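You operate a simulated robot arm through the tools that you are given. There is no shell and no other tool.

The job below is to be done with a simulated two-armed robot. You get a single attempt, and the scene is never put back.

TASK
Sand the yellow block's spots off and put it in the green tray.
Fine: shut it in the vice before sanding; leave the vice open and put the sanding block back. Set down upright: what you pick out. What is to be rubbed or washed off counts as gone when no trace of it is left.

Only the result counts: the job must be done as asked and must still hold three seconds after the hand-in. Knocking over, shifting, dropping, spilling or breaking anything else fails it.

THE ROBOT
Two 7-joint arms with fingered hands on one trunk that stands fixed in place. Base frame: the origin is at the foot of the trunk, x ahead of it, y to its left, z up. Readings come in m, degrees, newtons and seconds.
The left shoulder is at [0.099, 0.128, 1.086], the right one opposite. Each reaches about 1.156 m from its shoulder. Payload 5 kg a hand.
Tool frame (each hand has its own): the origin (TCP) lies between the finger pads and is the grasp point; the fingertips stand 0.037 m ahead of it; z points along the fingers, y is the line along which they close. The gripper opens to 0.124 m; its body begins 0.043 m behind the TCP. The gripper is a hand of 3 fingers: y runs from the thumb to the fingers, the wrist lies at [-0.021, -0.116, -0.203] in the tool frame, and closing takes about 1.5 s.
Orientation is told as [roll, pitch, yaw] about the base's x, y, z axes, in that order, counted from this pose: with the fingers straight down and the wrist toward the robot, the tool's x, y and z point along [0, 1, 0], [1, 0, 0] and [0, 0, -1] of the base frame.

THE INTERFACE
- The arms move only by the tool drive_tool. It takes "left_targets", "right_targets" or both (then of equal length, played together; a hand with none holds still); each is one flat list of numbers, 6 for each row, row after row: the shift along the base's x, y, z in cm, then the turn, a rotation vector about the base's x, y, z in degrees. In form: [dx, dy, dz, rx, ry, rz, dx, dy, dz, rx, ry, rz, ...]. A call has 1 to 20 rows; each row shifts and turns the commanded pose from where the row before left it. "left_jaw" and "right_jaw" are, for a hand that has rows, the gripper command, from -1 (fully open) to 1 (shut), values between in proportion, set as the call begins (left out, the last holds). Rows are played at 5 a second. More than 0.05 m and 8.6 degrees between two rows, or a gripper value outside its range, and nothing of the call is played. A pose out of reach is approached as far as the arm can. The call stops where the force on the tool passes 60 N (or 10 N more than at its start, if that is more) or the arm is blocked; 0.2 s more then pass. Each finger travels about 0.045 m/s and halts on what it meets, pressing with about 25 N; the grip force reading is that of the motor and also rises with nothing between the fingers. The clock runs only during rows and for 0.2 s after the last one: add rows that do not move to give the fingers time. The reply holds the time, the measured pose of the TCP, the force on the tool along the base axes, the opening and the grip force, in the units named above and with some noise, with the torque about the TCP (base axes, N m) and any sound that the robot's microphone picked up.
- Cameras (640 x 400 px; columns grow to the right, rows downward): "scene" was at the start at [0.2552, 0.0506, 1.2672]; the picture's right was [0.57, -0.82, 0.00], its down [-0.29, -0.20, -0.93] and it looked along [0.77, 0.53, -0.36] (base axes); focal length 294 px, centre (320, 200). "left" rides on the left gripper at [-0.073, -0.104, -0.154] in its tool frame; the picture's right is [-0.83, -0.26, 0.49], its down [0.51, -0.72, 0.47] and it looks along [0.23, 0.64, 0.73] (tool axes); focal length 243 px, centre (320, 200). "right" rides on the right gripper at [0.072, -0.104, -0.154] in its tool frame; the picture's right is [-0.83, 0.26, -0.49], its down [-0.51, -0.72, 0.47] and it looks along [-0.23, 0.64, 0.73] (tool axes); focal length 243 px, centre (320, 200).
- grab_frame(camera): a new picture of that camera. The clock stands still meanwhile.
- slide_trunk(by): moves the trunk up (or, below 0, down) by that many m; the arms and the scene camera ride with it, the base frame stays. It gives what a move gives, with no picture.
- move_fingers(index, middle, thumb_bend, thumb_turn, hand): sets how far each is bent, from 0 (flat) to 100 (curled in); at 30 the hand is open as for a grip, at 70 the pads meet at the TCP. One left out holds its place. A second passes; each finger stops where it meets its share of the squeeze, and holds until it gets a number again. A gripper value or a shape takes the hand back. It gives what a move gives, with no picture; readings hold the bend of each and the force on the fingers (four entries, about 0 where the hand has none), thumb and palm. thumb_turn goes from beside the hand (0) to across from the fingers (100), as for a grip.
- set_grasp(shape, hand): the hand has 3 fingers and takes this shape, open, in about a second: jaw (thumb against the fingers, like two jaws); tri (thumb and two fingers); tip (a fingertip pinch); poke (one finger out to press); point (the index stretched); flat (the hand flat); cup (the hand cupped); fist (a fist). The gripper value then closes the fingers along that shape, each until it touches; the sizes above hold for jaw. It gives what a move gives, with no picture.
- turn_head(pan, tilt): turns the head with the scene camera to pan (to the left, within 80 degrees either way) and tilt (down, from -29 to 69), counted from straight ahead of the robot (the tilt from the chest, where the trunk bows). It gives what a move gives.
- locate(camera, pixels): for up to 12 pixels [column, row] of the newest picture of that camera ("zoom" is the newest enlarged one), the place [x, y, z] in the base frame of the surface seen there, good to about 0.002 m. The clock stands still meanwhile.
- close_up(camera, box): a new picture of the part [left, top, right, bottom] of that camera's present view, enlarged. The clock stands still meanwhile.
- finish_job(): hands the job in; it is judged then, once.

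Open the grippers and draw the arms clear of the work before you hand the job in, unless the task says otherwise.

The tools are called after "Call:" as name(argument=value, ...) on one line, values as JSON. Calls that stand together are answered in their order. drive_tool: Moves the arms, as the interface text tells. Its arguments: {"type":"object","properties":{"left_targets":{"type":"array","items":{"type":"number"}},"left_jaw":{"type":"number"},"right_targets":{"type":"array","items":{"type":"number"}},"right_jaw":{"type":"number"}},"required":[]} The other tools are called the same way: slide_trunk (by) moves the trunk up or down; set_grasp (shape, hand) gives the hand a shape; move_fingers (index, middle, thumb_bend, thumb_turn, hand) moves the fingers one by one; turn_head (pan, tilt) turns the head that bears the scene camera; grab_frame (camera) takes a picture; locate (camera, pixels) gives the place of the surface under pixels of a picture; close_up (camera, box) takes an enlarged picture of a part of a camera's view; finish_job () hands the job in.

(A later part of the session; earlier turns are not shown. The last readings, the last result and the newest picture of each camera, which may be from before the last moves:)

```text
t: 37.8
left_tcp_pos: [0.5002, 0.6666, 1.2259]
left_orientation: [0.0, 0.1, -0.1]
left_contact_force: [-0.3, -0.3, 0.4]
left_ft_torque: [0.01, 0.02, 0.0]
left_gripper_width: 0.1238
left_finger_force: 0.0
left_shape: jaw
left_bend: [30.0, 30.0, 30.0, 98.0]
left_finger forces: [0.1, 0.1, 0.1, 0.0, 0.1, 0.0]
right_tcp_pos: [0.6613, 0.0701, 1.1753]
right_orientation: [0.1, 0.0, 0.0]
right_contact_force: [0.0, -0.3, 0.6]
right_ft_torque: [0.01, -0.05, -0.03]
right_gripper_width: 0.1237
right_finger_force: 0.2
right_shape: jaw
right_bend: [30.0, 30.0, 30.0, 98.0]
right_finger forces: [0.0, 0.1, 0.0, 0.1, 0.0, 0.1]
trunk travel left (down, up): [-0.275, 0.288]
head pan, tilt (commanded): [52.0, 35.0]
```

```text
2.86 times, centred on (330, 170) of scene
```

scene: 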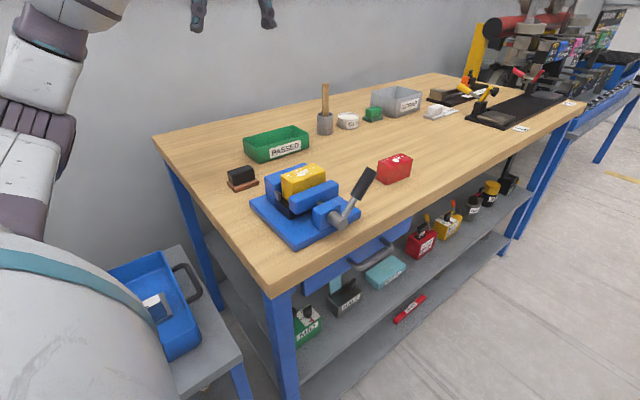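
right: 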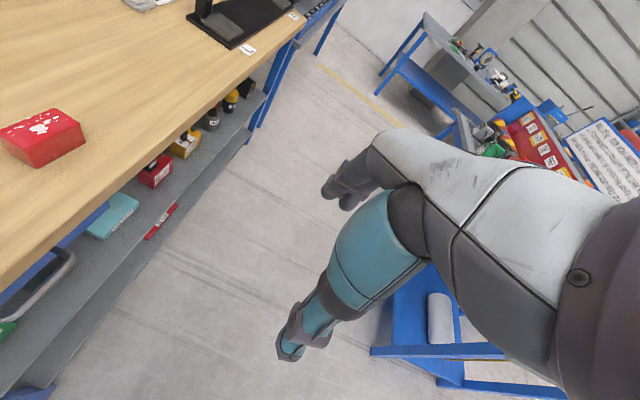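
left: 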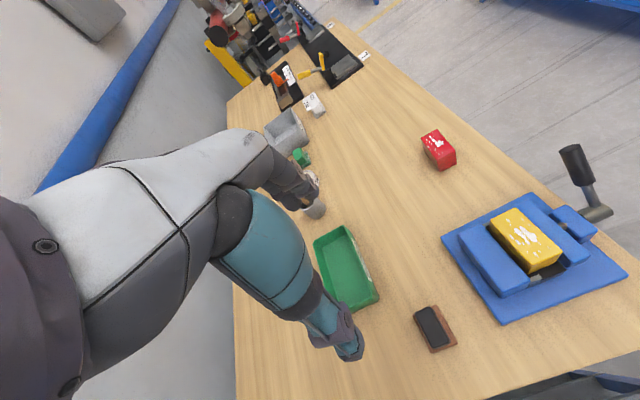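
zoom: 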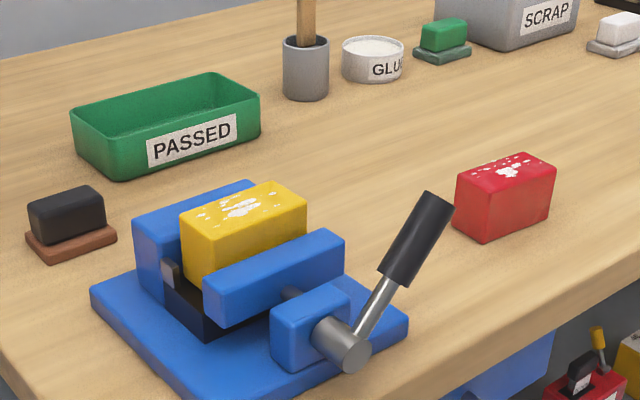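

The last row was too long; I'll resend with shorter rows.

Call:
drive_tool(right_targets=[-1.4, 3.55, -0.3, 0, 0, 0, -1.4, 3.55, -0.3, 0, 0, 0, -1.4, 3.55, -0.5, 0, 0, 0, -1.4, 3.55, -0.8, 0, 0, 0, -1.4, 3.55, -1.2, 0, 0, 0, -1.4, 3.55, -1.4, 0, 0, 0, -1.4, 3.55, -1.5, 0, 0, 0, -1.3, 3.55, -1.5, 0, 0, 0, 0, 0, 0, 0, 0, 0], right_jaw=-1)

Call:
grab_frame(camera="right")

Call:
close_up(camera="scene", box=[230, 100, 430, 240])

```text
t: 39.8
left_tcp_pos: [0.4991, 0.6659, 1.2257]
left_orientation: [0.1, 0.1, 0.0]
left_contact_force: [0.7, 0.6, -1.2]
left_ft_torque: [0.07, 0.03, 0.02]
left_gripper_width: 0.1239
left_finger_force: 0.1
left_shape: jaw
left_bend: [30.0, 30.0, 30.0, 98.0]
left_finger forces: [0.1, 0.0, 0.0, 0.0, 0.0, 0.0]
right_tcp_pos: [0.552, 0.3539, 1.1012]
right_orientation: [0.1, 0.0, -0.1]
right_contact_force: [0.0, -0.4, 1.3]
right_ft_torque: [0.02, 0.05, 0.03]
right_gripper_width: 0.1239
right_finger_force: 0.2
right_shape: jaw
right_bend: [30.0, 30.0, 30.0, 98.0]
right_finger forces: [0.1, 0.0, 0.1, 0.1, 0.0, 0.0]
trunk travel left (down, up): [-0.275, 0.288]
head pan, tilt (commanded): [52.0, 35.0]
```

```text
taken
```

right: 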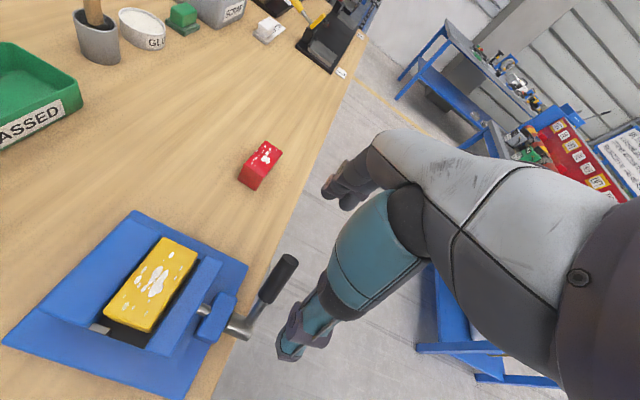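

```text
2.86 times, centred on (330, 170) of scene
```

zoom: 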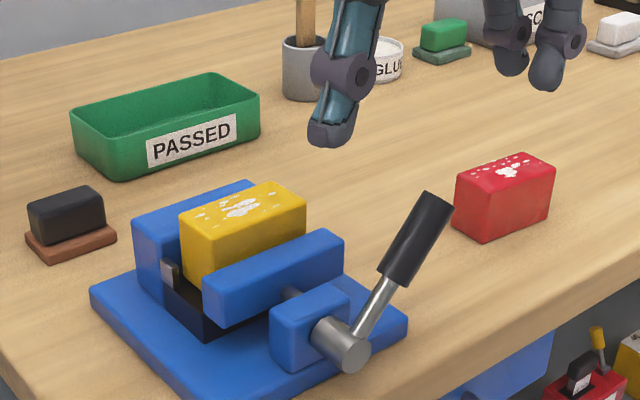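

The open right hand hovers above the lever tip. I'll lower it so the lever handle is caged between thumb (−x side) and fingers (+x side), TCP at z≈0.997.

Call:
drive_tool(right_targets=[0, 0, -3, 0, 0, 0, 0, 0, -3, 0, 0, 0, 0, 0, -2.4, 0, 0, 0, 0, 0, -2, 0, 0, 0, 0, 0, 0, 0, 0, 0])

Call:
close_up(camera="scene", box=[260, 120, 420, 240])

Call:
grab_frame(camera="right")

```text
t: 41.0
left_tcp_pos: [0.4998, 0.6668, 1.2253]
left_orientation: [0.0, 0.0, 0.0]
left_contact_force: [-0.6, 0.3, 0.3]
left_ft_torque: [0.02, 0.02, 0.02]
left_gripper_width: 0.1238
left_finger_force: 0.0
left_shape: jaw
left_bend: [30.0, 30.0, 30.0, 98.0]
left_finger forces: [0.0, 0.0, 0.0, 0.0, 0.0, 0.0]
right_tcp_pos: [0.5502, 0.3557, 0.9963]
right_orientation: [0.0, 0.1, 0.0]
right_contact_force: [-0.5, 0.0, 0.5]
right_ft_torque: [-0.03, -0.01, -0.01]
right_gripper_width: 0.1237
right_finger_force: 0.1
right_shape: jaw
right_bend: [30.0, 30.0, 30.0, 98.0]
right_finger forces: [0.0, 0.0, 0.0, 0.1, 0.0, 0.0]
trunk travel left (down, up): [-0.275, 0.288]
head pan, tilt (commanded): [52.0, 35.0]
```

```text
3.33 times, centred on (340, 180) of scene
```

zoom: 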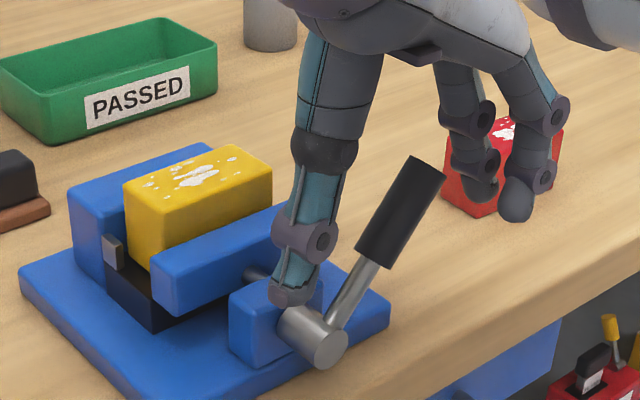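

```text
taken
```

right: 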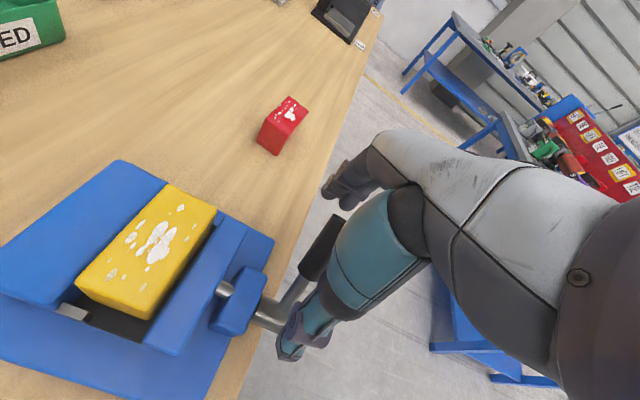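

The lever handle appears between thumb and fingers. I'll verify the y-planes of thumb, fingers and handle.

Call:
close_up(camera="scene", box=[260, 120, 420, 240])

Call:
locate(camera="zoom", pixels=[[295, 275], [320, 240], [285, 295], [515, 200], [545, 175], [480, 165], [480, 190], [425, 170], [400, 215], [375, 250], [345, 300], [335, 350]])

```text
3.33 times, centred on (340, 180) of scene
```

zoom: 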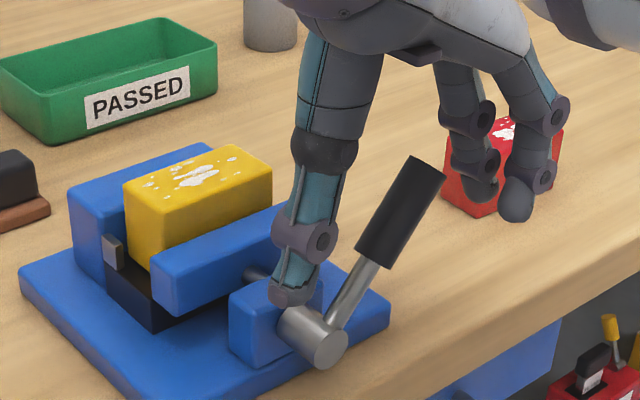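

```text
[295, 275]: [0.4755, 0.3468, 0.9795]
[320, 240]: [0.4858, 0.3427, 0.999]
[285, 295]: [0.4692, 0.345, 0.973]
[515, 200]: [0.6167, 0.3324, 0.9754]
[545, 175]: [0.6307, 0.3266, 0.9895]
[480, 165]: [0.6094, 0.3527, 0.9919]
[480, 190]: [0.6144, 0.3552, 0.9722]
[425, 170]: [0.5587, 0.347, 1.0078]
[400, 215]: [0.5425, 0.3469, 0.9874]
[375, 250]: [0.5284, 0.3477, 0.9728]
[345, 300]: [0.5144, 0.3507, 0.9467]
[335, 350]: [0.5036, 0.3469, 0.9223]
```

Thumb, handle and fingers share the plane y≈0.355. I'll move the hand toward −x until the fingers reach the handle's +x side, in small steps watching the force.

Call:
drive_tool(right_targets=[-1.5, 0, 0, 0, 0, 0, -1.5, 0, 0, 0, 0, 0, -0.5, 0, 0, 0, 0, 0, 0, 0, 0, 0, 0, 0])

Call:
close_up(camera="scene", box=[260, 120, 420, 240])

```text
t: 42.0
left_tcp_pos: [0.5006, 0.6664, 1.2256]
left_orientation: [0.2, 0.1, 0.0]
left_contact_force: [0.5, -1.0, 0.5]
left_ft_torque: [-0.04, 0.05, -0.03]
left_gripper_width: 0.1239
left_finger_force: 0.0
left_shape: jaw
left_bend: [30.0, 30.0, 30.0, 98.0]
left_finger forces: [0.0, 0.0, 0.0, 0.1, 0.0, 0.1]
right_tcp_pos: [0.5182, 0.3544, 0.9982]
right_orientation: [0.0, 0.0, -0.1]
right_contact_force: [12.1, 2.5, 13.7]
right_ft_torque: [0.06, -0.57, 0.01]
right_gripper_width: 0.1238
right_finger_force: 0.0
right_shape: jaw
right_bend: [26.0, 30.0, 30.0, 98.0]
right_finger forces: [16.2, 0.0, 0.0, 0.0, 0.1, 0.0]
trunk travel left (down, up): [-0.275, 0.288]
head pan, tilt (commanded): [52.0, 35.0]
```

```text
3.33 times, centred on (340, 180) of scene
```

zoom: 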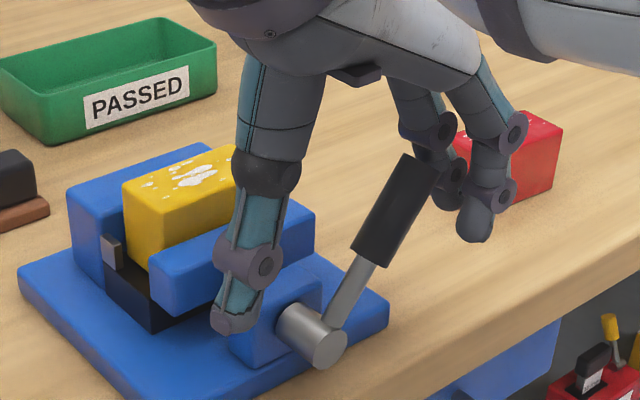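

Contact: index 16 N, hand force +12 N in x. I'll check whether the lever moved.

Call:
locate(camera="zoom", pixels=[[415, 165], [400, 200], [385, 225], [370, 250], [350, 290], [340, 310], [330, 345]])

```text
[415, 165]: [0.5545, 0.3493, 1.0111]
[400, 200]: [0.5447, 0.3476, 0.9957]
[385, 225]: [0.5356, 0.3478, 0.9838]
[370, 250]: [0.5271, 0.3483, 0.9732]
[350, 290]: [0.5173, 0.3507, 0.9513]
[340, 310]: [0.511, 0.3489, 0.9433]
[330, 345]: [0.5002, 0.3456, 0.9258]
```

The lever turned about 5° toward vertical, so it moves this way against moderate friction. I'll continue along the arc (−x, slightly up) and then check whether the jaw closes.

Call:
drive_tool(right_targets=[-0.8, 0, 0.4, 0, 0, 0, -0.8, 0, 0.35, 0, 0, 0, -0.8, 0, 0.3, 0, 0, 0, 0, 0, 0, 0, 0, 0])

Call:
close_up(camera="scene", box=[260, 120, 420, 240])

Call:
locate(camera="zoom", pixels=[[400, 165], [385, 200], [360, 250], [350, 280], [270, 220], [300, 215], [180, 265], [200, 250]])

```text
t: 43.0
left_tcp_pos: [0.4994, 0.6663, 1.2255]
left_orientation: [0.1, 0.1, 0.0]
left_contact_force: [-0.3, 0.4, -0.1]
left_ft_torque: [0.0, -0.02, 0.02]
left_gripper_width: 0.1237
left_finger_force: 0.0
left_shape: jaw
left_bend: [30.0, 30.0, 30.0, 98.0]
left_finger forces: [0.1, 0.0, 0.0, 0.0, 0.0, 0.1]
right_tcp_pos: [0.4933, 0.3528, 1.0086]
right_orientation: [0.1, -0.1, -0.1]
right_contact_force: [18.0, 5.8, 31.6]
right_ft_torque: [0.14, -1.67, 0.25]
right_gripper_width: 0.1239
right_finger_force: 0.0
right_shape: jaw
right_bend: [23.0, 30.0, 30.0, 98.0]
right_finger forces: [30.5, 0.1, 0.0, 0.1, 0.0, 0.0]
trunk travel left (down, up): [-0.275, 0.288]
head pan, tilt (commanded): [52.0, 35.0]
```

```text
3.33 times, centred on (340, 180) of scene
```

zoom: 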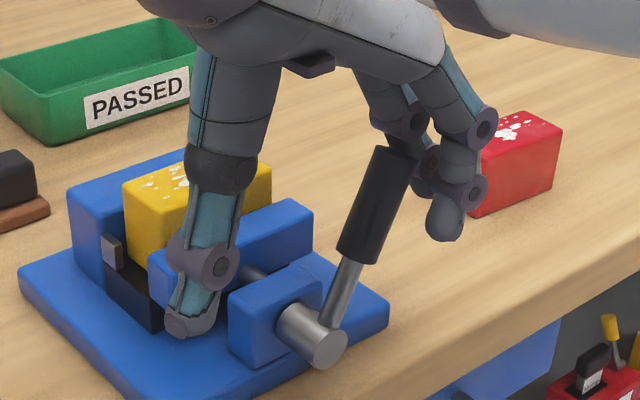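

```text
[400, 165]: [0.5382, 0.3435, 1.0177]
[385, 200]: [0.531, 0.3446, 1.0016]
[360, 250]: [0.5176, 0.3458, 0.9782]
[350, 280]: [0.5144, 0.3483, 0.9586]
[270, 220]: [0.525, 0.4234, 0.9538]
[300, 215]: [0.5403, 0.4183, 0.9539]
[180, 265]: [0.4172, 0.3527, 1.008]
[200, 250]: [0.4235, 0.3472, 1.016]
```

The force is mostly radial – the handle's tip is jammed under the finger's root – so I must raise the hand. First check whether the moving jaw has advanced.

Call:
close_up(camera="scene", box=[265, 150, 365, 220])

Call:
locate(camera="zoom", pixels=[[230, 215], [245, 205], [260, 200], [280, 205], [290, 220], [300, 240], [225, 160], [225, 180], [220, 190], [330, 175], [325, 165], [335, 200]])

```text
5.71 times, centred on (315, 185) of scene
```

zoom: 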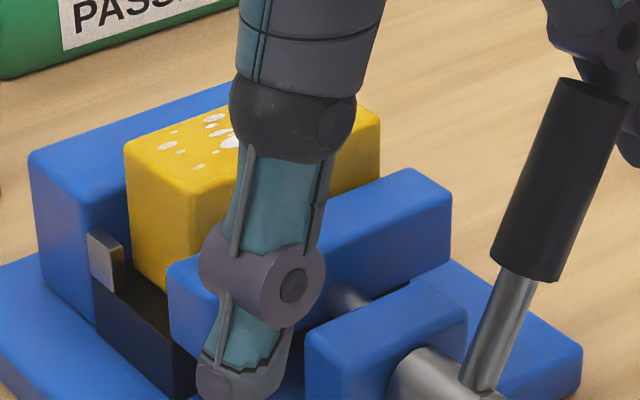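

```text
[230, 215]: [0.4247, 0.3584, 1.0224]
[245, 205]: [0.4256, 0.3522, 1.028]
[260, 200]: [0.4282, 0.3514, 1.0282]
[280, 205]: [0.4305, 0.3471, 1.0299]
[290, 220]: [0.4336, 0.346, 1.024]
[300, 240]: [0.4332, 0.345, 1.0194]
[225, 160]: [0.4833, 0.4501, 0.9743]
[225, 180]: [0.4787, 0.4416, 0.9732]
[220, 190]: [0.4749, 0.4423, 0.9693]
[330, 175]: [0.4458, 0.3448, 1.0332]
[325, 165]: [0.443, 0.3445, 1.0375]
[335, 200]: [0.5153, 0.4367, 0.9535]
```

Call:
locate(camera="zoom", pixels=[[408, 172], [440, 185], [448, 200], [380, 182], [390, 200], [380, 225], [350, 200], [360, 235], [345, 195], [180, 268], [175, 275], [400, 215]])

```text
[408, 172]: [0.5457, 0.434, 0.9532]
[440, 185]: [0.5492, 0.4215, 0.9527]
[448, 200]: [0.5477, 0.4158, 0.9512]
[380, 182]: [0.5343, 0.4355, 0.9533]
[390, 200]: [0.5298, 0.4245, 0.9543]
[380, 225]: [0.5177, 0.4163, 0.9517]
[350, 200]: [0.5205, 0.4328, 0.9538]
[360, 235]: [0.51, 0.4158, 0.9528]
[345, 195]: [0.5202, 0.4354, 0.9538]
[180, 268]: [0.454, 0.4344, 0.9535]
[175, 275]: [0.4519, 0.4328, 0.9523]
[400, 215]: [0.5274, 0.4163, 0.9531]
```

The moving jaw advanced ~1–1.5 mm toward the block, so this turning direction closes the vice. I'll raise the hand 2.2 cm so the finger bears on the handle's side instead of its tip, then look.

Call:
drive_tool(right_targets=[0.3, 0, 0.6, 0, 0, 0, 0.2, 0, 0.8, 0, 0, 0, 0, 0, 0.8, 0, 0, 0, 0, 0, 0, 0, 0, 0])

Call:
close_up(camera="scene", box=[260, 120, 420, 240])

```text
t: 44.0
left_tcp_pos: [0.5001, 0.6672, 1.2246]
left_orientation: [0.0, 0.1, 0.1]
left_contact_force: [-0.1, 0.2, -0.1]
left_ft_torque: [0.01, 0.02, 0.0]
left_gripper_width: 0.1237
left_finger_force: 0.0
left_shape: jaw
left_bend: [30.0, 30.0, 30.0, 98.0]
left_finger forces: [0.0, 0.1, 0.0, 0.1, 0.0, 0.0]
right_tcp_pos: [0.4983, 0.3534, 1.0293]
right_orientation: [0.0, 0.0, 0.0]
right_contact_force: [-0.3, 0.6, 0.1]
right_ft_torque: [-0.01, -0.01, -0.01]
right_gripper_width: 0.1239
right_finger_force: 0.0
right_shape: jaw
right_bend: [30.0, 30.0, 30.0, 98.0]
right_finger forces: [0.0, 0.1, 0.0, 0.1, 0.0, 0.0]
trunk travel left (down, up): [-0.275, 0.288]
head pan, tilt (commanded): [52.0, 35.0]
```

```text
3.33 times, centred on (340, 180) of scene
```

zoom: 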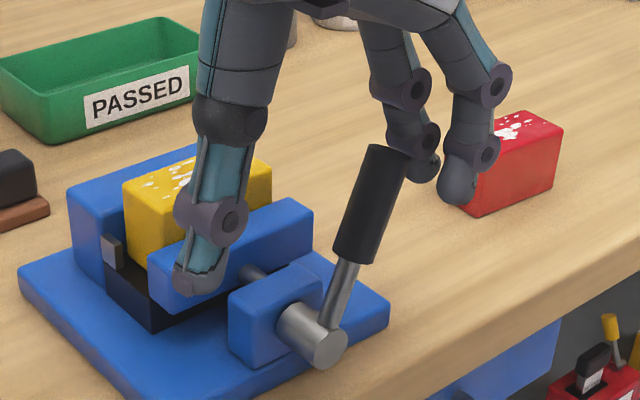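

Lever holds its place. The handle sits between the two fingers, so I shift the hand −0.8 cm in y to put the index squarely behind it, and keep pushing −x.

Call:
drive_tool(right_targets=[0, -0.8, 0.3, 0, 0, 0, -1, 0, 0.1, 0, 0, 0, -1, 0, 0.1, 0, 0, 0, -1, 0, 0.1, 0, 0, 0, -1, 0, 0, 0, 0, 0, 0, 0, 0, 0, 0, 0])

Call:
close_up(camera="scene", box=[260, 120, 420, 240])

```text
t: 45.4
left_tcp_pos: [0.4987, 0.6674, 1.2255]
left_orientation: [0.2, 0.1, 0.0]
left_contact_force: [-0.7, 0.0, 0.0]
left_ft_torque: [-0.02, -0.01, 0.02]
left_gripper_width: 0.1236
left_finger_force: 0.2
left_shape: jaw
left_bend: [30.0, 30.0, 30.0, 98.0]
left_finger forces: [0.0, 0.0, 0.0, 0.1, 0.0, 0.1]
right_tcp_pos: [0.4577, 0.3457, 1.0349]
right_orientation: [0.0, 0.0, -0.1]
right_contact_force: [3.5, -0.6, 6.4]
right_ft_torque: [0.05, -0.33, -0.04]
right_gripper_width: 0.1237
right_finger_force: 0.1
right_shape: jaw
right_bend: [28.0, 30.0, 30.0, 98.0]
right_finger forces: [5.2, 0.0, 0.0, 0.0, 0.1, 0.0]
trunk travel left (down, up): [-0.275, 0.288]
head pan, tilt (commanded): [52.0, 35.0]
```

```text
3.33 times, centred on (340, 180) of scene
```

zoom: 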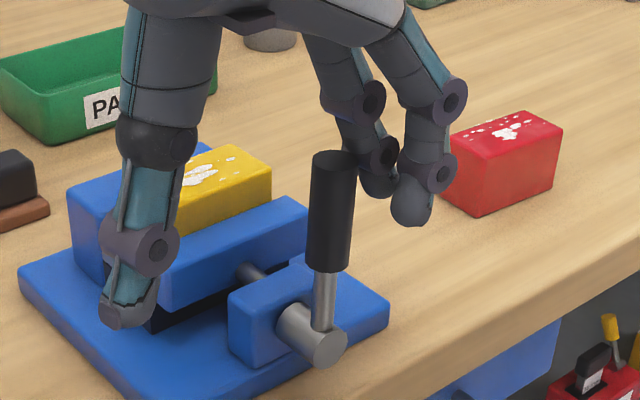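

The lever is now nearly vertical with only ~6 N. Continue pushing −x past vertical.

Call:
drive_tool(right_targets=[-1, 0, 0, 0, 0, 0, -1, 0, 0, 0, 0, 0, -1, 0, -0.1, 0, 0, 0, -1, 0, -0.3, 0, 0, 0, 0, 0, 0, 0, 0, 0])

Call:
close_up(camera="scene", box=[240, 120, 400, 240])

```text
t: 46.6
left_tcp_pos: [0.4994, 0.6672, 1.2241]
left_orientation: [0.0, 0.0, 0.0]
left_contact_force: [-0.3, -0.2, 1.1]
left_ft_torque: [-0.02, 0.02, 0.0]
left_gripper_width: 0.1233
left_finger_force: 0.0
left_shape: jaw
left_bend: [30.0, 30.0, 30.0, 98.0]
left_finger forces: [0.0, 0.1, 0.1, 0.1, 0.0, 0.0]
right_tcp_pos: [0.4176, 0.3462, 1.0322]
right_orientation: [0.0, 0.0, 0.0]
right_contact_force: [1.0, 0.1, 1.8]
right_ft_torque: [0.01, -0.13, 0.02]
right_gripper_width: 0.124
right_finger_force: 0.0
right_shape: jaw
right_bend: [29.0, 30.0, 30.0, 98.0]
right_finger forces: [1.6, 0.0, 0.0, 0.0, 0.0, 0.0]
trunk travel left (down, up): [-0.275, 0.288]
head pan, tilt (commanded): [52.0, 35.0]
```

```text
3.33 times, centred on (320, 180) of scene
```

zoom: 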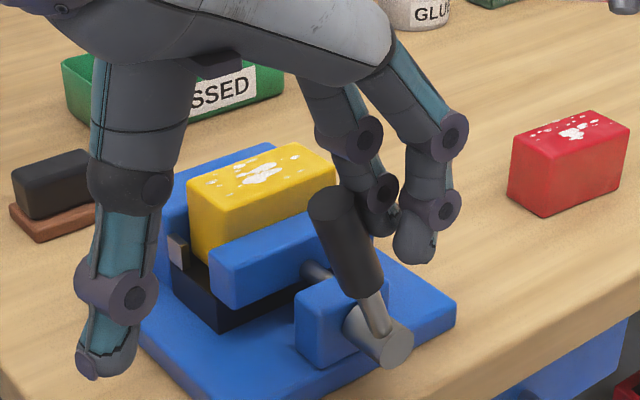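

The lever now leans toward the robot. I'll measure the moving jaw's progress.

Call:
close_up(camera="scene", box=[265, 150, 365, 220])

Call:
locate(camera="zoom", pixels=[[180, 260], [200, 250], [260, 225], [285, 220], [220, 310], [240, 260], [270, 245], [300, 175], [335, 285], [340, 180], [370, 250], [295, 300]])

```text
5.71 times, centred on (315, 185) of scene
```

zoom: 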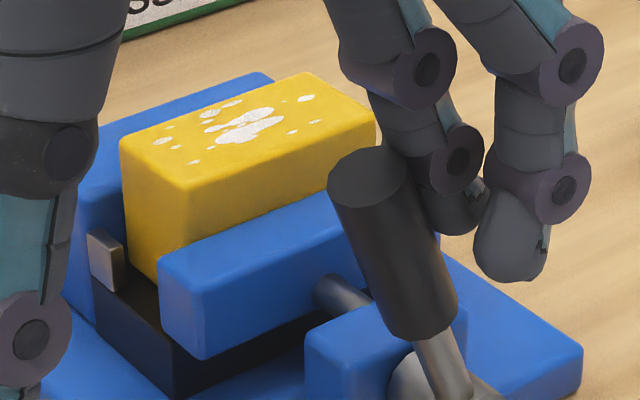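

```text
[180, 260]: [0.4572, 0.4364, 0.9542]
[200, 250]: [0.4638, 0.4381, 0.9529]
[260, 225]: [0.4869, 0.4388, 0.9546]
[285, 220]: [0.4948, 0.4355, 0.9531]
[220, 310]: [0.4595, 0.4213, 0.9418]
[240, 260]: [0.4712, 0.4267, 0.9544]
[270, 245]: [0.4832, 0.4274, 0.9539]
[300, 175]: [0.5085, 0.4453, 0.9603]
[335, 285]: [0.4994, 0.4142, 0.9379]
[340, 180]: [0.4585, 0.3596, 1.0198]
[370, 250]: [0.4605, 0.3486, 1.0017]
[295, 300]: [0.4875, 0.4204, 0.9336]
```

The jaw has advanced ~6 mm (lever now about −24°); around 2 mm remain to the block and then the slide to the fixed jaw. I continue guiding the finger along the arc: −x then downward.

Call:
drive_tool(right_targets=[-0.9, 0, 0, 0, 0, 0, -0.9, 0, 0, 0, 0, 0, -0.8, 0, -0.55, 0, 0, 0, -0.8, 0, -0.55, 0, 0, 0, -0.75, 0, -0.55, 0, 0, 0, 0, 0, 0, 0, 0, 0])

Call:
close_up(camera="scene", box=[220, 120, 380, 240])

```text
t: 48.0
left_tcp_pos: [0.4996, 0.6662, 1.2253]
left_orientation: [0.1, 0.1, 0.0]
left_contact_force: [-0.4, -0.1, -0.1]
left_ft_torque: [0.0, 0.0, 0.03]
left_gripper_width: 0.1237
left_finger_force: 0.2
left_shape: jaw
left_bend: [30.0, 30.0, 30.0, 98.0]
left_finger forces: [0.0, 0.1, 0.1, 0.1, 0.0, 0.0]
right_tcp_pos: [0.3767, 0.3453, 1.018]
right_orientation: [0.1, -0.1, -0.1]
right_contact_force: [7.7, 0.2, 20.1]
right_ft_torque: [0.22, -1.82, 0.01]
right_gripper_width: 0.1239
right_finger_force: 0.0
right_shape: jaw
right_bend: [24.0, 30.0, 30.0, 98.0]
right_finger forces: [18.9, 0.0, 0.0, 0.0, 0.0, 0.0]
trunk travel left (down, up): [-0.275, 0.288]
head pan, tilt (commanded): [52.0, 35.0]
```

```text
3.33 times, centred on (300, 180) of scene
```

zoom: 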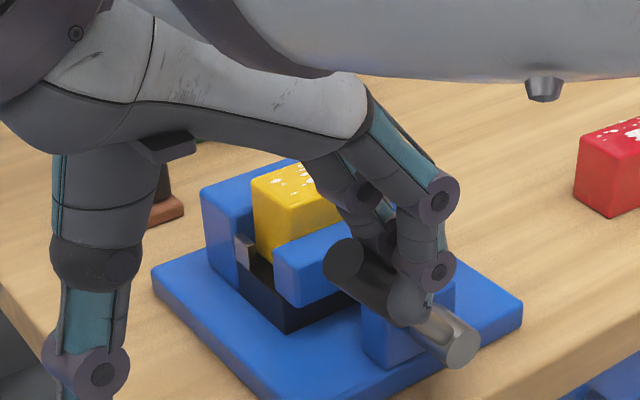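

The finger now bears near the handle's root (little leverage, 20 N). I'll measure the lever, then slide the contact outward.

Call:
locate(camera="zoom", pixels=[[345, 262], [365, 275], [375, 300], [385, 285], [455, 345], [440, 320], [410, 300], [425, 280], [290, 240], [300, 260], [330, 240], [270, 210]])

```text
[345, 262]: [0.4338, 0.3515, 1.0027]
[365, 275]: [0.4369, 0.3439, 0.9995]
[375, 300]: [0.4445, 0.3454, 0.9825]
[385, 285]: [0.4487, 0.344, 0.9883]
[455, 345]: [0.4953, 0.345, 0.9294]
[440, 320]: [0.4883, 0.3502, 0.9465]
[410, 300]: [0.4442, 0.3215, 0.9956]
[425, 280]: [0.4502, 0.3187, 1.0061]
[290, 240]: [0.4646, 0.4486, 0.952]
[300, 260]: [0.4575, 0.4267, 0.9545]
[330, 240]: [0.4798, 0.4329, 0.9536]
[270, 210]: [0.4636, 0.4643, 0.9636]
```

Lever is near −46° and the open index is flexing. I'll raise the hand, close the fingers into a stiff beak, and then press down on the handle's outer end from above.

Call:
drive_tool(right_targets=[0, 0, 2.5, 0, 0, 0, 0, 0, 3, 0, 0, 0, 0, 0, 1.5, 0, 0, 0, 0, 0, 0, 0, 0, 0, 0, 0, 0, 0, 0, 0, 0, 0, 0, 0, 0, 0, 0, 0, 0, 0, 0, 0, 0, 0, 0, 0, 0, 0, 0, 0, 0, 0, 0, 0], right_jaw=1)

Call:
close_up(camera="scene", box=[220, 100, 380, 240])

Call:
locate(camera="zoom", pixels=[[330, 260], [345, 275], [365, 300], [385, 320], [400, 340], [420, 350], [400, 320], [370, 285], [270, 250], [290, 265], [310, 250], [330, 240]])

```text
t: 50.0
left_tcp_pos: [0.4996, 0.6674, 1.2254]
left_orientation: [0.0, 0.1, 0.1]
left_contact_force: [-0.3, 0.4, 1.1]
left_ft_torque: [0.0, 0.02, 0.0]
left_gripper_width: 0.1239
left_finger_force: 0.1
left_shape: jaw
left_bend: [30.0, 30.0, 30.0, 98.0]
left_finger forces: [0.0, 0.0, 0.0, 0.0, 0.0, 0.1]
right_tcp_pos: [0.3777, 0.347, 1.0864]
right_orientation: [-0.1, 0.0, 0.0]
right_contact_force: [0.0, 0.2, 0.5]
right_ft_torque: [0.0, 0.01, 0.0]
right_gripper_width: 0.018
right_finger_force: 25.6
right_shape: jaw
right_bend: [45.0, 70.0, 69.0, 100.0]
right_finger forces: [0.1, 0.1, 0.0, 0.1, 0.0, 0.0]
trunk travel left (down, up): [-0.275, 0.288]
head pan, tilt (commanded): [52.0, 35.0]
```

```text
2.86 times, centred on (300, 170) of scene
```

zoom: 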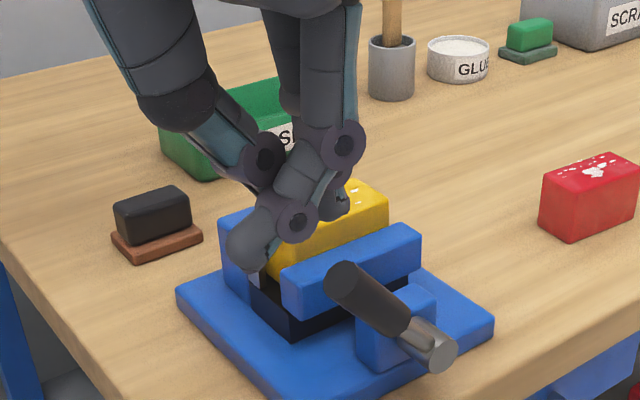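

```text
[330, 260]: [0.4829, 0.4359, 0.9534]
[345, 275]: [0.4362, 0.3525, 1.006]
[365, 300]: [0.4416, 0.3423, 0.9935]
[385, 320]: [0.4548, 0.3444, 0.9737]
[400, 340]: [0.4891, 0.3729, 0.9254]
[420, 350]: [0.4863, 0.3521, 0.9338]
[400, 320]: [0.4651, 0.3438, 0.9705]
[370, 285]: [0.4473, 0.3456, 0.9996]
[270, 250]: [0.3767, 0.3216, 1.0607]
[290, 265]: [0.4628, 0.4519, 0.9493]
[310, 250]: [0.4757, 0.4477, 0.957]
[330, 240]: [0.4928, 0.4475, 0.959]
```

The block's front face now reads y≈0.4475 (was 0.4415): the jaw has pushed it toward the fixed jaw. Let me measure the jaw and block closely.

Call:
close_up(camera="scene", box=[270, 150, 360, 220])

Call:
locate(camera="zoom", pixels=[[230, 200], [300, 180], [360, 150], [200, 250], [260, 235], [330, 205], [390, 180], [215, 270], [300, 245], [400, 200], [380, 130], [300, 160]])

```text
5.71 times, centred on (315, 185) of scene
```

zoom: 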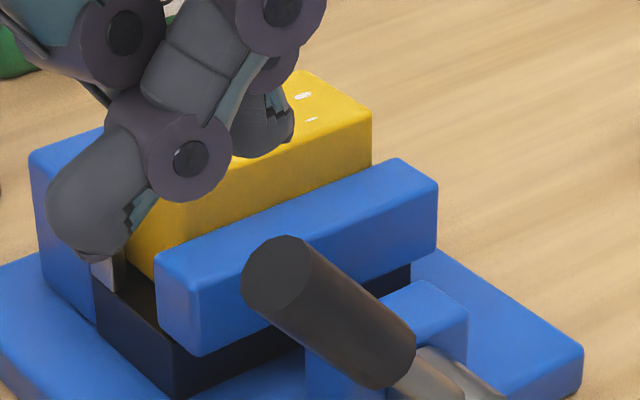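

```text
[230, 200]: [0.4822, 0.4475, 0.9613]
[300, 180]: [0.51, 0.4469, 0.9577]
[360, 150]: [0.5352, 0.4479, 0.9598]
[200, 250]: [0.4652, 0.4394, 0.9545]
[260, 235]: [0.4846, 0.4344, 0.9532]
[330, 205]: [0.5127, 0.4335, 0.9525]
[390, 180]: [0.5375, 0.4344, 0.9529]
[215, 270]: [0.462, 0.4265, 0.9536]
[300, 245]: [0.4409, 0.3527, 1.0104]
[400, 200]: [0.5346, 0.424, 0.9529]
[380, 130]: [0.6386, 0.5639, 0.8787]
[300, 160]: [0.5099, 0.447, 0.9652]
```

The moving jaw now touches the block and the block is close to the fixed jaw. I'll place the closed beak over the handle's end and press down to clamp it firmly.

Call:
drive_tool(right_targets=[2, 0.3, 0, 0, 0, 0, 2, 0.3, 0, 0, 0, 0, 2.2, 0.3, 0, 0, 0, 0, 0, 0, -2, 0, 0, 0, 0, 0, -1, 0, 0, 0, 0, 0, 0, 0, 0, 0])

Call:
close_up(camera="scene", box=[220, 100, 380, 240])

```text
t: 51.4
left_tcp_pos: [0.499, 0.6664, 1.2257]
left_orientation: [0.0, 0.1, 0.0]
left_contact_force: [0.0, -0.6, 0.6]
left_ft_torque: [-0.01, -0.01, -0.02]
left_gripper_width: 0.1235
left_finger_force: 0.1
left_shape: jaw
left_bend: [30.0, 30.0, 30.0, 98.0]
left_finger forces: [0.1, 0.0, 0.0, 0.0, 0.1, 0.1]
right_tcp_pos: [0.4372, 0.355, 1.055]
right_orientation: [-0.1, 0.0, 0.0]
right_contact_force: [-0.3, 0.9, 0.2]
right_ft_torque: [0.0, 0.0, 0.01]
right_gripper_width: 0.0179
right_finger_force: 25.1
right_shape: jaw
right_bend: [45.0, 70.0, 69.0, 100.0]
right_finger forces: [0.0, 0.1, 0.0, 0.0, 0.1, 0.0]
trunk travel left (down, up): [-0.275, 0.288]
head pan, tilt (commanded): [52.0, 35.0]
```

```text
2.86 times, centred on (300, 170) of scene
```

zoom: 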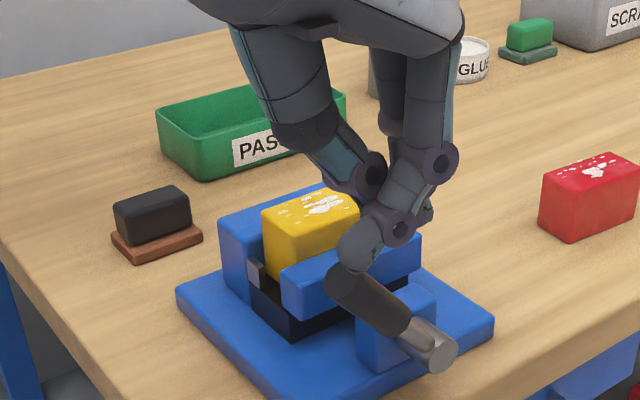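

The beak is just above the handle's end, no contact yet. Lowering in small steps.

Call:
drive_tool(right_targets=[0, 0, -0.5, 0, 0, 0, 0, 0, -0.5, 0, 0, 0, 0, 0, -0.5, 0, 0, 0, 0, 0, 0, 0, 0, 0])

Call:
close_up(camera="scene", box=[220, 100, 380, 240])

```text
t: 52.4
left_tcp_pos: [0.4999, 0.6668, 1.2249]
left_orientation: [0.1, 0.1, 0.1]
left_contact_force: [0.6, 0.2, -1.6]
left_ft_torque: [0.01, -0.04, -0.02]
left_gripper_width: 0.1237
left_finger_force: 0.1
left_shape: jaw
left_bend: [30.0, 30.0, 30.0, 98.0]
left_finger forces: [0.0, 0.1, 0.0, 0.1, 0.0, 0.0]
right_tcp_pos: [0.4385, 0.3548, 1.0405]
right_orientation: [0.0, 0.0, 0.0]
right_contact_force: [0.6, -3.2, 3.2]
right_ft_torque: [-0.13, 0.01, 0.0]
right_gripper_width: 0.0179
right_finger_force: 25.7
right_shape: jaw
right_bend: [45.0, 70.0, 69.0, 100.0]
right_finger forces: [0.0, 4.0, 0.1, 0.0, 0.1, 0.0]
trunk travel left (down, up): [-0.275, 0.288]
head pan, tilt (commanded): [52.0, 35.0]
```

```text
2.86 times, centred on (300, 170) of scene
```

zoom: 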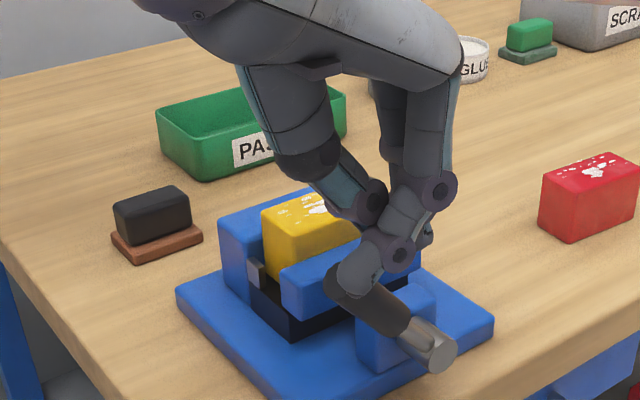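

Contact is on the −y flank of the handle via the middle finger. I'll rise 1 cm, shift +1.5 cm in y so the tip sits on top, and press again.

Call:
drive_tool(right_targets=[0, 0, 1, 0, 0, 0, 0, 1.5, 0, 0, 0, 0, 0, 0, -0.6, 0, 0, 0, 0, 0, -0.4, 0, 0, 0, 0, 0, -0.3, 0, 0, 0, 0, 0, 0, 0, 0, 0])

Call:
close_up(camera="scene", box=[220, 100, 380, 240])

```text
t: 53.8
left_tcp_pos: [0.4991, 0.6652, 1.2264]
left_orientation: [0.0, 0.1, 0.0]
left_contact_force: [0.3, -0.2, -0.3]
left_ft_torque: [0.02, 0.02, 0.04]
left_gripper_width: 0.1241
left_finger_force: 0.0
left_shape: jaw
left_bend: [30.0, 30.0, 30.0, 98.0]
left_finger forces: [0.1, 0.0, 0.0, 0.0, 0.0, 0.1]
right_tcp_pos: [0.4382, 0.3698, 1.0372]
right_orientation: [0.0, -0.1, -0.1]
right_contact_force: [1.6, 0.5, 23.1]
right_ft_torque: [-0.28, 0.19, 0.01]
right_gripper_width: 0.0179
right_finger_force: 25.5
right_shape: jaw
right_bend: [45.0, 71.0, 69.0, 100.0]
right_finger forces: [0.0, 21.5, 0.0, 0.0, 0.0, 0.0]
trunk travel left (down, up): [-0.275, 0.288]
head pan, tilt (commanded): [52.0, 35.0]
```

```text
2.86 times, centred on (300, 170) of scene
```

zoom: 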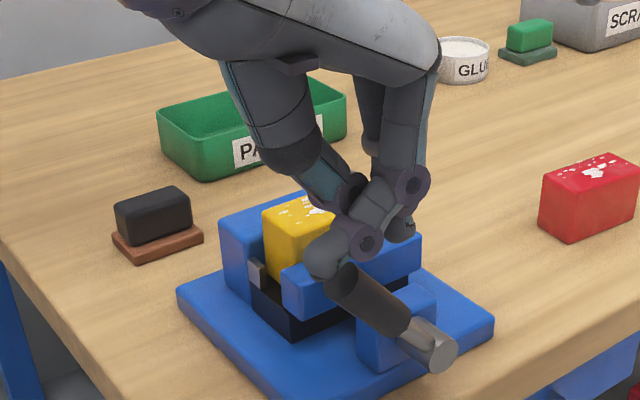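

23 N straight down and the lever hardly moves, so it's clamping. I'll press slightly more to make it firm and check for lever motion.

Call:
drive_tool(right_targets=[0, 0, -0.2, 0, 0, 0, 0, 0, -0.2, 0, 0, 0, 0, 0, -0.1, 0, 0, 0, 0, 0, 0, 0, 0, 0])

Call:
close_up(camera="scene", box=[260, 150, 360, 230])

Call:
locate(camera="zoom", pixels=[[200, 200], [215, 180], [330, 180], [350, 170], [260, 230], [290, 240], [320, 270], [240, 225], [230, 260], [360, 180], [170, 150], [150, 190]])

```text
t: 54.8
left_tcp_pos: [0.4982, 0.6657, 1.2274]
left_orientation: [0.1, 0.0, 0.0]
left_contact_force: [0.6, -0.3, 0.7]
left_ft_torque: [0.03, -0.03, -0.05]
left_gripper_width: 0.1238
left_finger_force: 0.0
left_shape: jaw
left_bend: [30.0, 30.0, 30.0, 98.0]
left_finger forces: [0.0, 0.0, 0.0, 0.1, 0.0, 0.0]
right_tcp_pos: [0.4376, 0.368, 1.0335]
right_orientation: [0.2, -0.2, -0.1]
right_contact_force: [4.3, -1.2, 38.6]
right_ft_torque: [-0.53, 0.24, 0.07]
right_gripper_width: 0.0183
right_finger_force: 24.9
right_shape: jaw
right_bend: [45.0, 72.0, 69.0, 100.0]
right_finger forces: [0.0, 36.9, 0.1, 0.0, 0.1, 0.0]
trunk travel left (down, up): [-0.275, 0.288]
head pan, tilt (commanded): [52.0, 35.0]
```

```text
5.00 times, centred on (310, 190) of scene
```

zoom: 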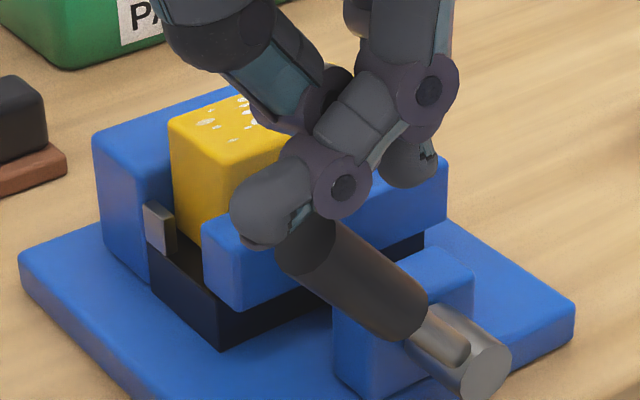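

```text
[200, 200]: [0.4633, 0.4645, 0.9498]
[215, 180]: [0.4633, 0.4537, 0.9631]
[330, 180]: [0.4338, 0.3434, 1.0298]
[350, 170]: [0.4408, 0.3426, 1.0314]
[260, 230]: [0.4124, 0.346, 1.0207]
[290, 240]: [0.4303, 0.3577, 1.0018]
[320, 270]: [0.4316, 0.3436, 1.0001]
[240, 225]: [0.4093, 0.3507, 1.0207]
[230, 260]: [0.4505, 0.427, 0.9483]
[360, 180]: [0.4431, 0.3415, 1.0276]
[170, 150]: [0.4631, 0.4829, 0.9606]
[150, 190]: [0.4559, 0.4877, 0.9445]
```

At 38 N (≈2.5 N·m) the lever no longer moves: the block is clamped. I'll raise the right hand, back it off toward its start area, and inspect.

Call:
drive_tool(right_targets=[0, 0, 2, 0, 0, 0, 0, 0, 4, 0, 0, 0, 0, 0, 4, 0, 0, 0, 1, -4, 0.5, 0, 0, 0, 1.5, -4, 0.5, 0, 0, 0, 1.5, -4, 0.5, 0, 0, 0, 1.5, -4, 0.5, 0, 0, 0, 1.5, -4, 0.5, 0, 0, 0, 1.5, -4, 0.5, 0, 0, 0, 1.5, -4, 0, 0, 0, 0, 0, 0, 0, 0, 0, 0])

Call:
close_up(camera="scene", box=[240, 140, 360, 230])

Call:
locate(camera="zoom", pixels=[[240, 210], [300, 190], [360, 160], [300, 220], [250, 240], [370, 195], [250, 290], [180, 160], [230, 130], [320, 100], [210, 150], [300, 140]])

```text
t: 57.2
left_tcp_pos: [0.4992, 0.6692, 1.2246]
left_orientation: [0.0, 0.1, 0.0]
left_contact_force: [0.2, 0.3, -0.2]
left_ft_torque: [-0.01, 0.01, -0.01]
left_gripper_width: 0.1236
left_finger_force: 0.0
left_shape: jaw
left_bend: [30.0, 30.0, 30.0, 98.0]
left_finger forces: [0.0, 0.0, 0.1, 0.0, 0.1, 0.1]
right_tcp_pos: [0.5382, 0.0917, 1.1615]
right_orientation: [0.0, -0.1, 0.0]
right_contact_force: [-0.8, 0.2, 0.3]
right_ft_torque: [-0.05, -0.02, -0.04]
right_gripper_width: 0.0181
right_finger_force: 24.7
right_shape: jaw
right_bend: [45.0, 70.0, 70.0, 100.0]
right_finger forces: [0.1, 0.0, 0.0, 0.0, 0.1, 0.0]
trunk travel left (down, up): [-0.275, 0.288]
head pan, tilt (commanded): [52.0, 35.0]
```

```text
4.44 times, centred on (300, 185) of scene
```

zoom: 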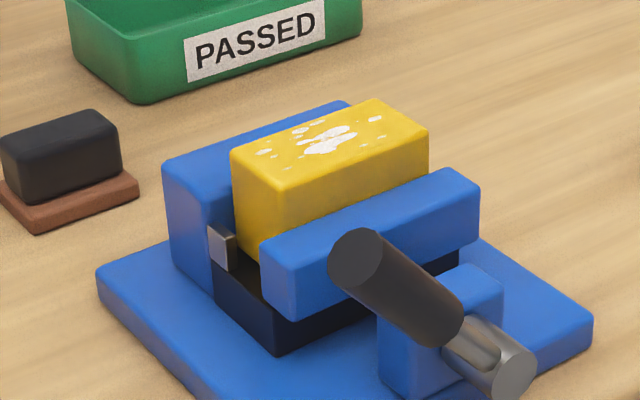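

```text
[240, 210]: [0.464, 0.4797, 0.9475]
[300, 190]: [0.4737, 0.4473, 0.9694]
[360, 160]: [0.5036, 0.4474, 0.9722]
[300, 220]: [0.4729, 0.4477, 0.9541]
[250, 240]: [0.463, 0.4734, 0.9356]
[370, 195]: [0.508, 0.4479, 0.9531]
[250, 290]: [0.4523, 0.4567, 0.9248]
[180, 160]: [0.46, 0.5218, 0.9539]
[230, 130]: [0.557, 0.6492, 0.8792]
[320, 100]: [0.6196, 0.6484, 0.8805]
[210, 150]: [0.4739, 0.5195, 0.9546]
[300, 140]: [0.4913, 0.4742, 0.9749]
```

The block is held between the jaws, top at 0.975. Now the sanding block: I'll enlarge it in the left view and measure it.

Call:
close_up(camera="left", box=[390, 280, 490, 370])

Call:
locate(camera="zoom", pixels=[[155, 170], [270, 130], [340, 290], [230, 350], [310, 125], [420, 310], [260, 390], [250, 240], [200, 200], [300, 300], [380, 300], [290, 160]])

Call:
close_up(camera="scene", box=[215, 155, 275, 200])

```text
4.44 times, centred on (440, 325) of left
```

zoom: 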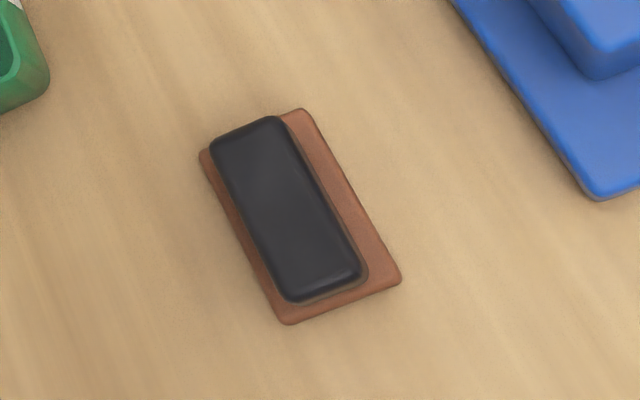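

```text
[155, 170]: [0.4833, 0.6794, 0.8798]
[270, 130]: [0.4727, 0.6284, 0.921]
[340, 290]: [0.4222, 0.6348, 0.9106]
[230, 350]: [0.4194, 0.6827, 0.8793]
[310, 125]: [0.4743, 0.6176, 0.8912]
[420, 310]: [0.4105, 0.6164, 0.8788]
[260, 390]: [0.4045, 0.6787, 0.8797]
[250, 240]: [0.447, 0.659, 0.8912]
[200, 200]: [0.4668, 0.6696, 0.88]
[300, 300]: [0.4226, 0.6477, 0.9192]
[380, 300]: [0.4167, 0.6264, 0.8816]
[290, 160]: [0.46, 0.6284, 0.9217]
```

```text
8.89 times, centred on (245, 178) of scene
```

zoom: 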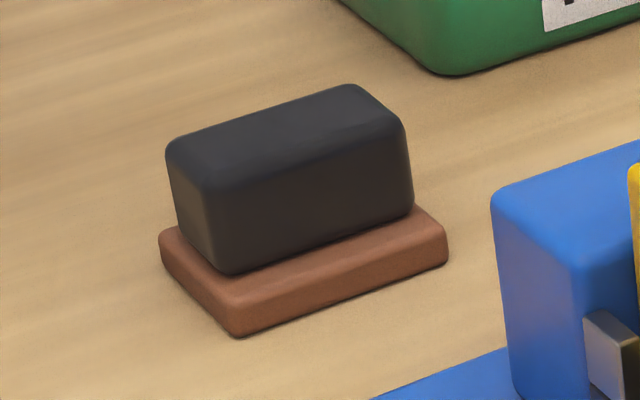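

Call:
close_up(camera="left", box=[390, 280, 490, 370])

Call:
locate(camera="zoom", pixels=[[205, 158], [303, 113], [396, 278], [288, 318], [218, 146], [272, 122], [356, 268], [292, 294], [285, 205], [380, 260], [345, 190], [320, 150]])

Call:
close_up(camera="scene", box=[215, 155, 275, 200])

Call:
locate(camera="zoom", pixels=[[185, 150], [345, 95], [400, 130], [225, 190], [225, 260], [405, 195], [240, 320], [440, 250], [165, 240], [300, 180], [350, 250], [190, 220]])

```text
4.44 times, centred on (440, 325) of left
```

zoom: 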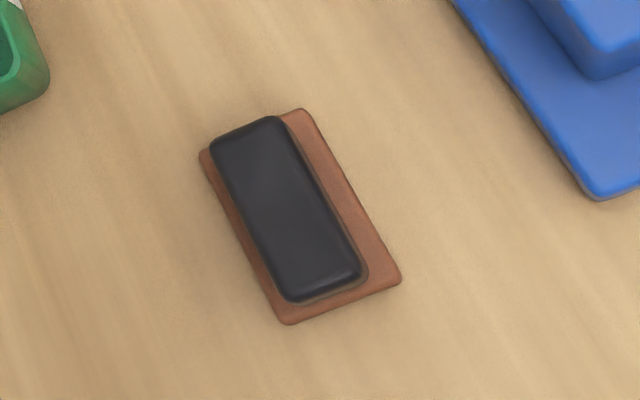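

```text
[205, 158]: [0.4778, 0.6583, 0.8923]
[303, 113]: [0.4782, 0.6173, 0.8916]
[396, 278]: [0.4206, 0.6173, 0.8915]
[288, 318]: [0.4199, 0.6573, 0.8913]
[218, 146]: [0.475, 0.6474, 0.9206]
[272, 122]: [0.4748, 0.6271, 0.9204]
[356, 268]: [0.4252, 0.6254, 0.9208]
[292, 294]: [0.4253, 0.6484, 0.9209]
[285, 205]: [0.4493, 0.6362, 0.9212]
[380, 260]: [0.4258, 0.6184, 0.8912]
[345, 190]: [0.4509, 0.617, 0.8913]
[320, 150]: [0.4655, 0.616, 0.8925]
```

```text
8.89 times, centred on (245, 178) of scene
```

zoom: 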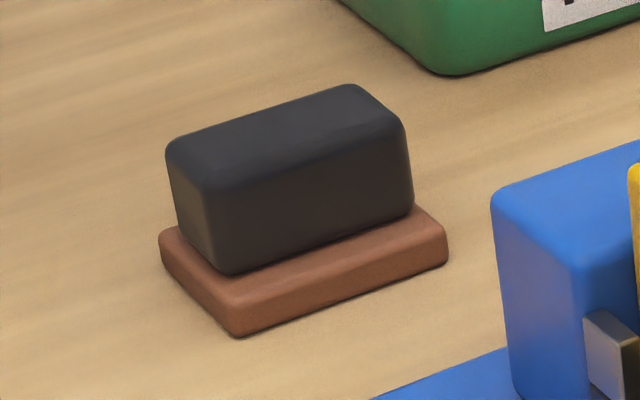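

```text
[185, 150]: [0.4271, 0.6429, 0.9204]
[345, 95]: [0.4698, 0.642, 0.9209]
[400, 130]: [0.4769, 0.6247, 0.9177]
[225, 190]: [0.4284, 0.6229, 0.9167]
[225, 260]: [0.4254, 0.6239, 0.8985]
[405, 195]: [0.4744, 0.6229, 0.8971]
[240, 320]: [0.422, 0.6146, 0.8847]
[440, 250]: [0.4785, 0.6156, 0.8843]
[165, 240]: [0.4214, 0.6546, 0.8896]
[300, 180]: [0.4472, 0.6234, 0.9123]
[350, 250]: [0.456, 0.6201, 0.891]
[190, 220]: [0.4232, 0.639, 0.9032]
```

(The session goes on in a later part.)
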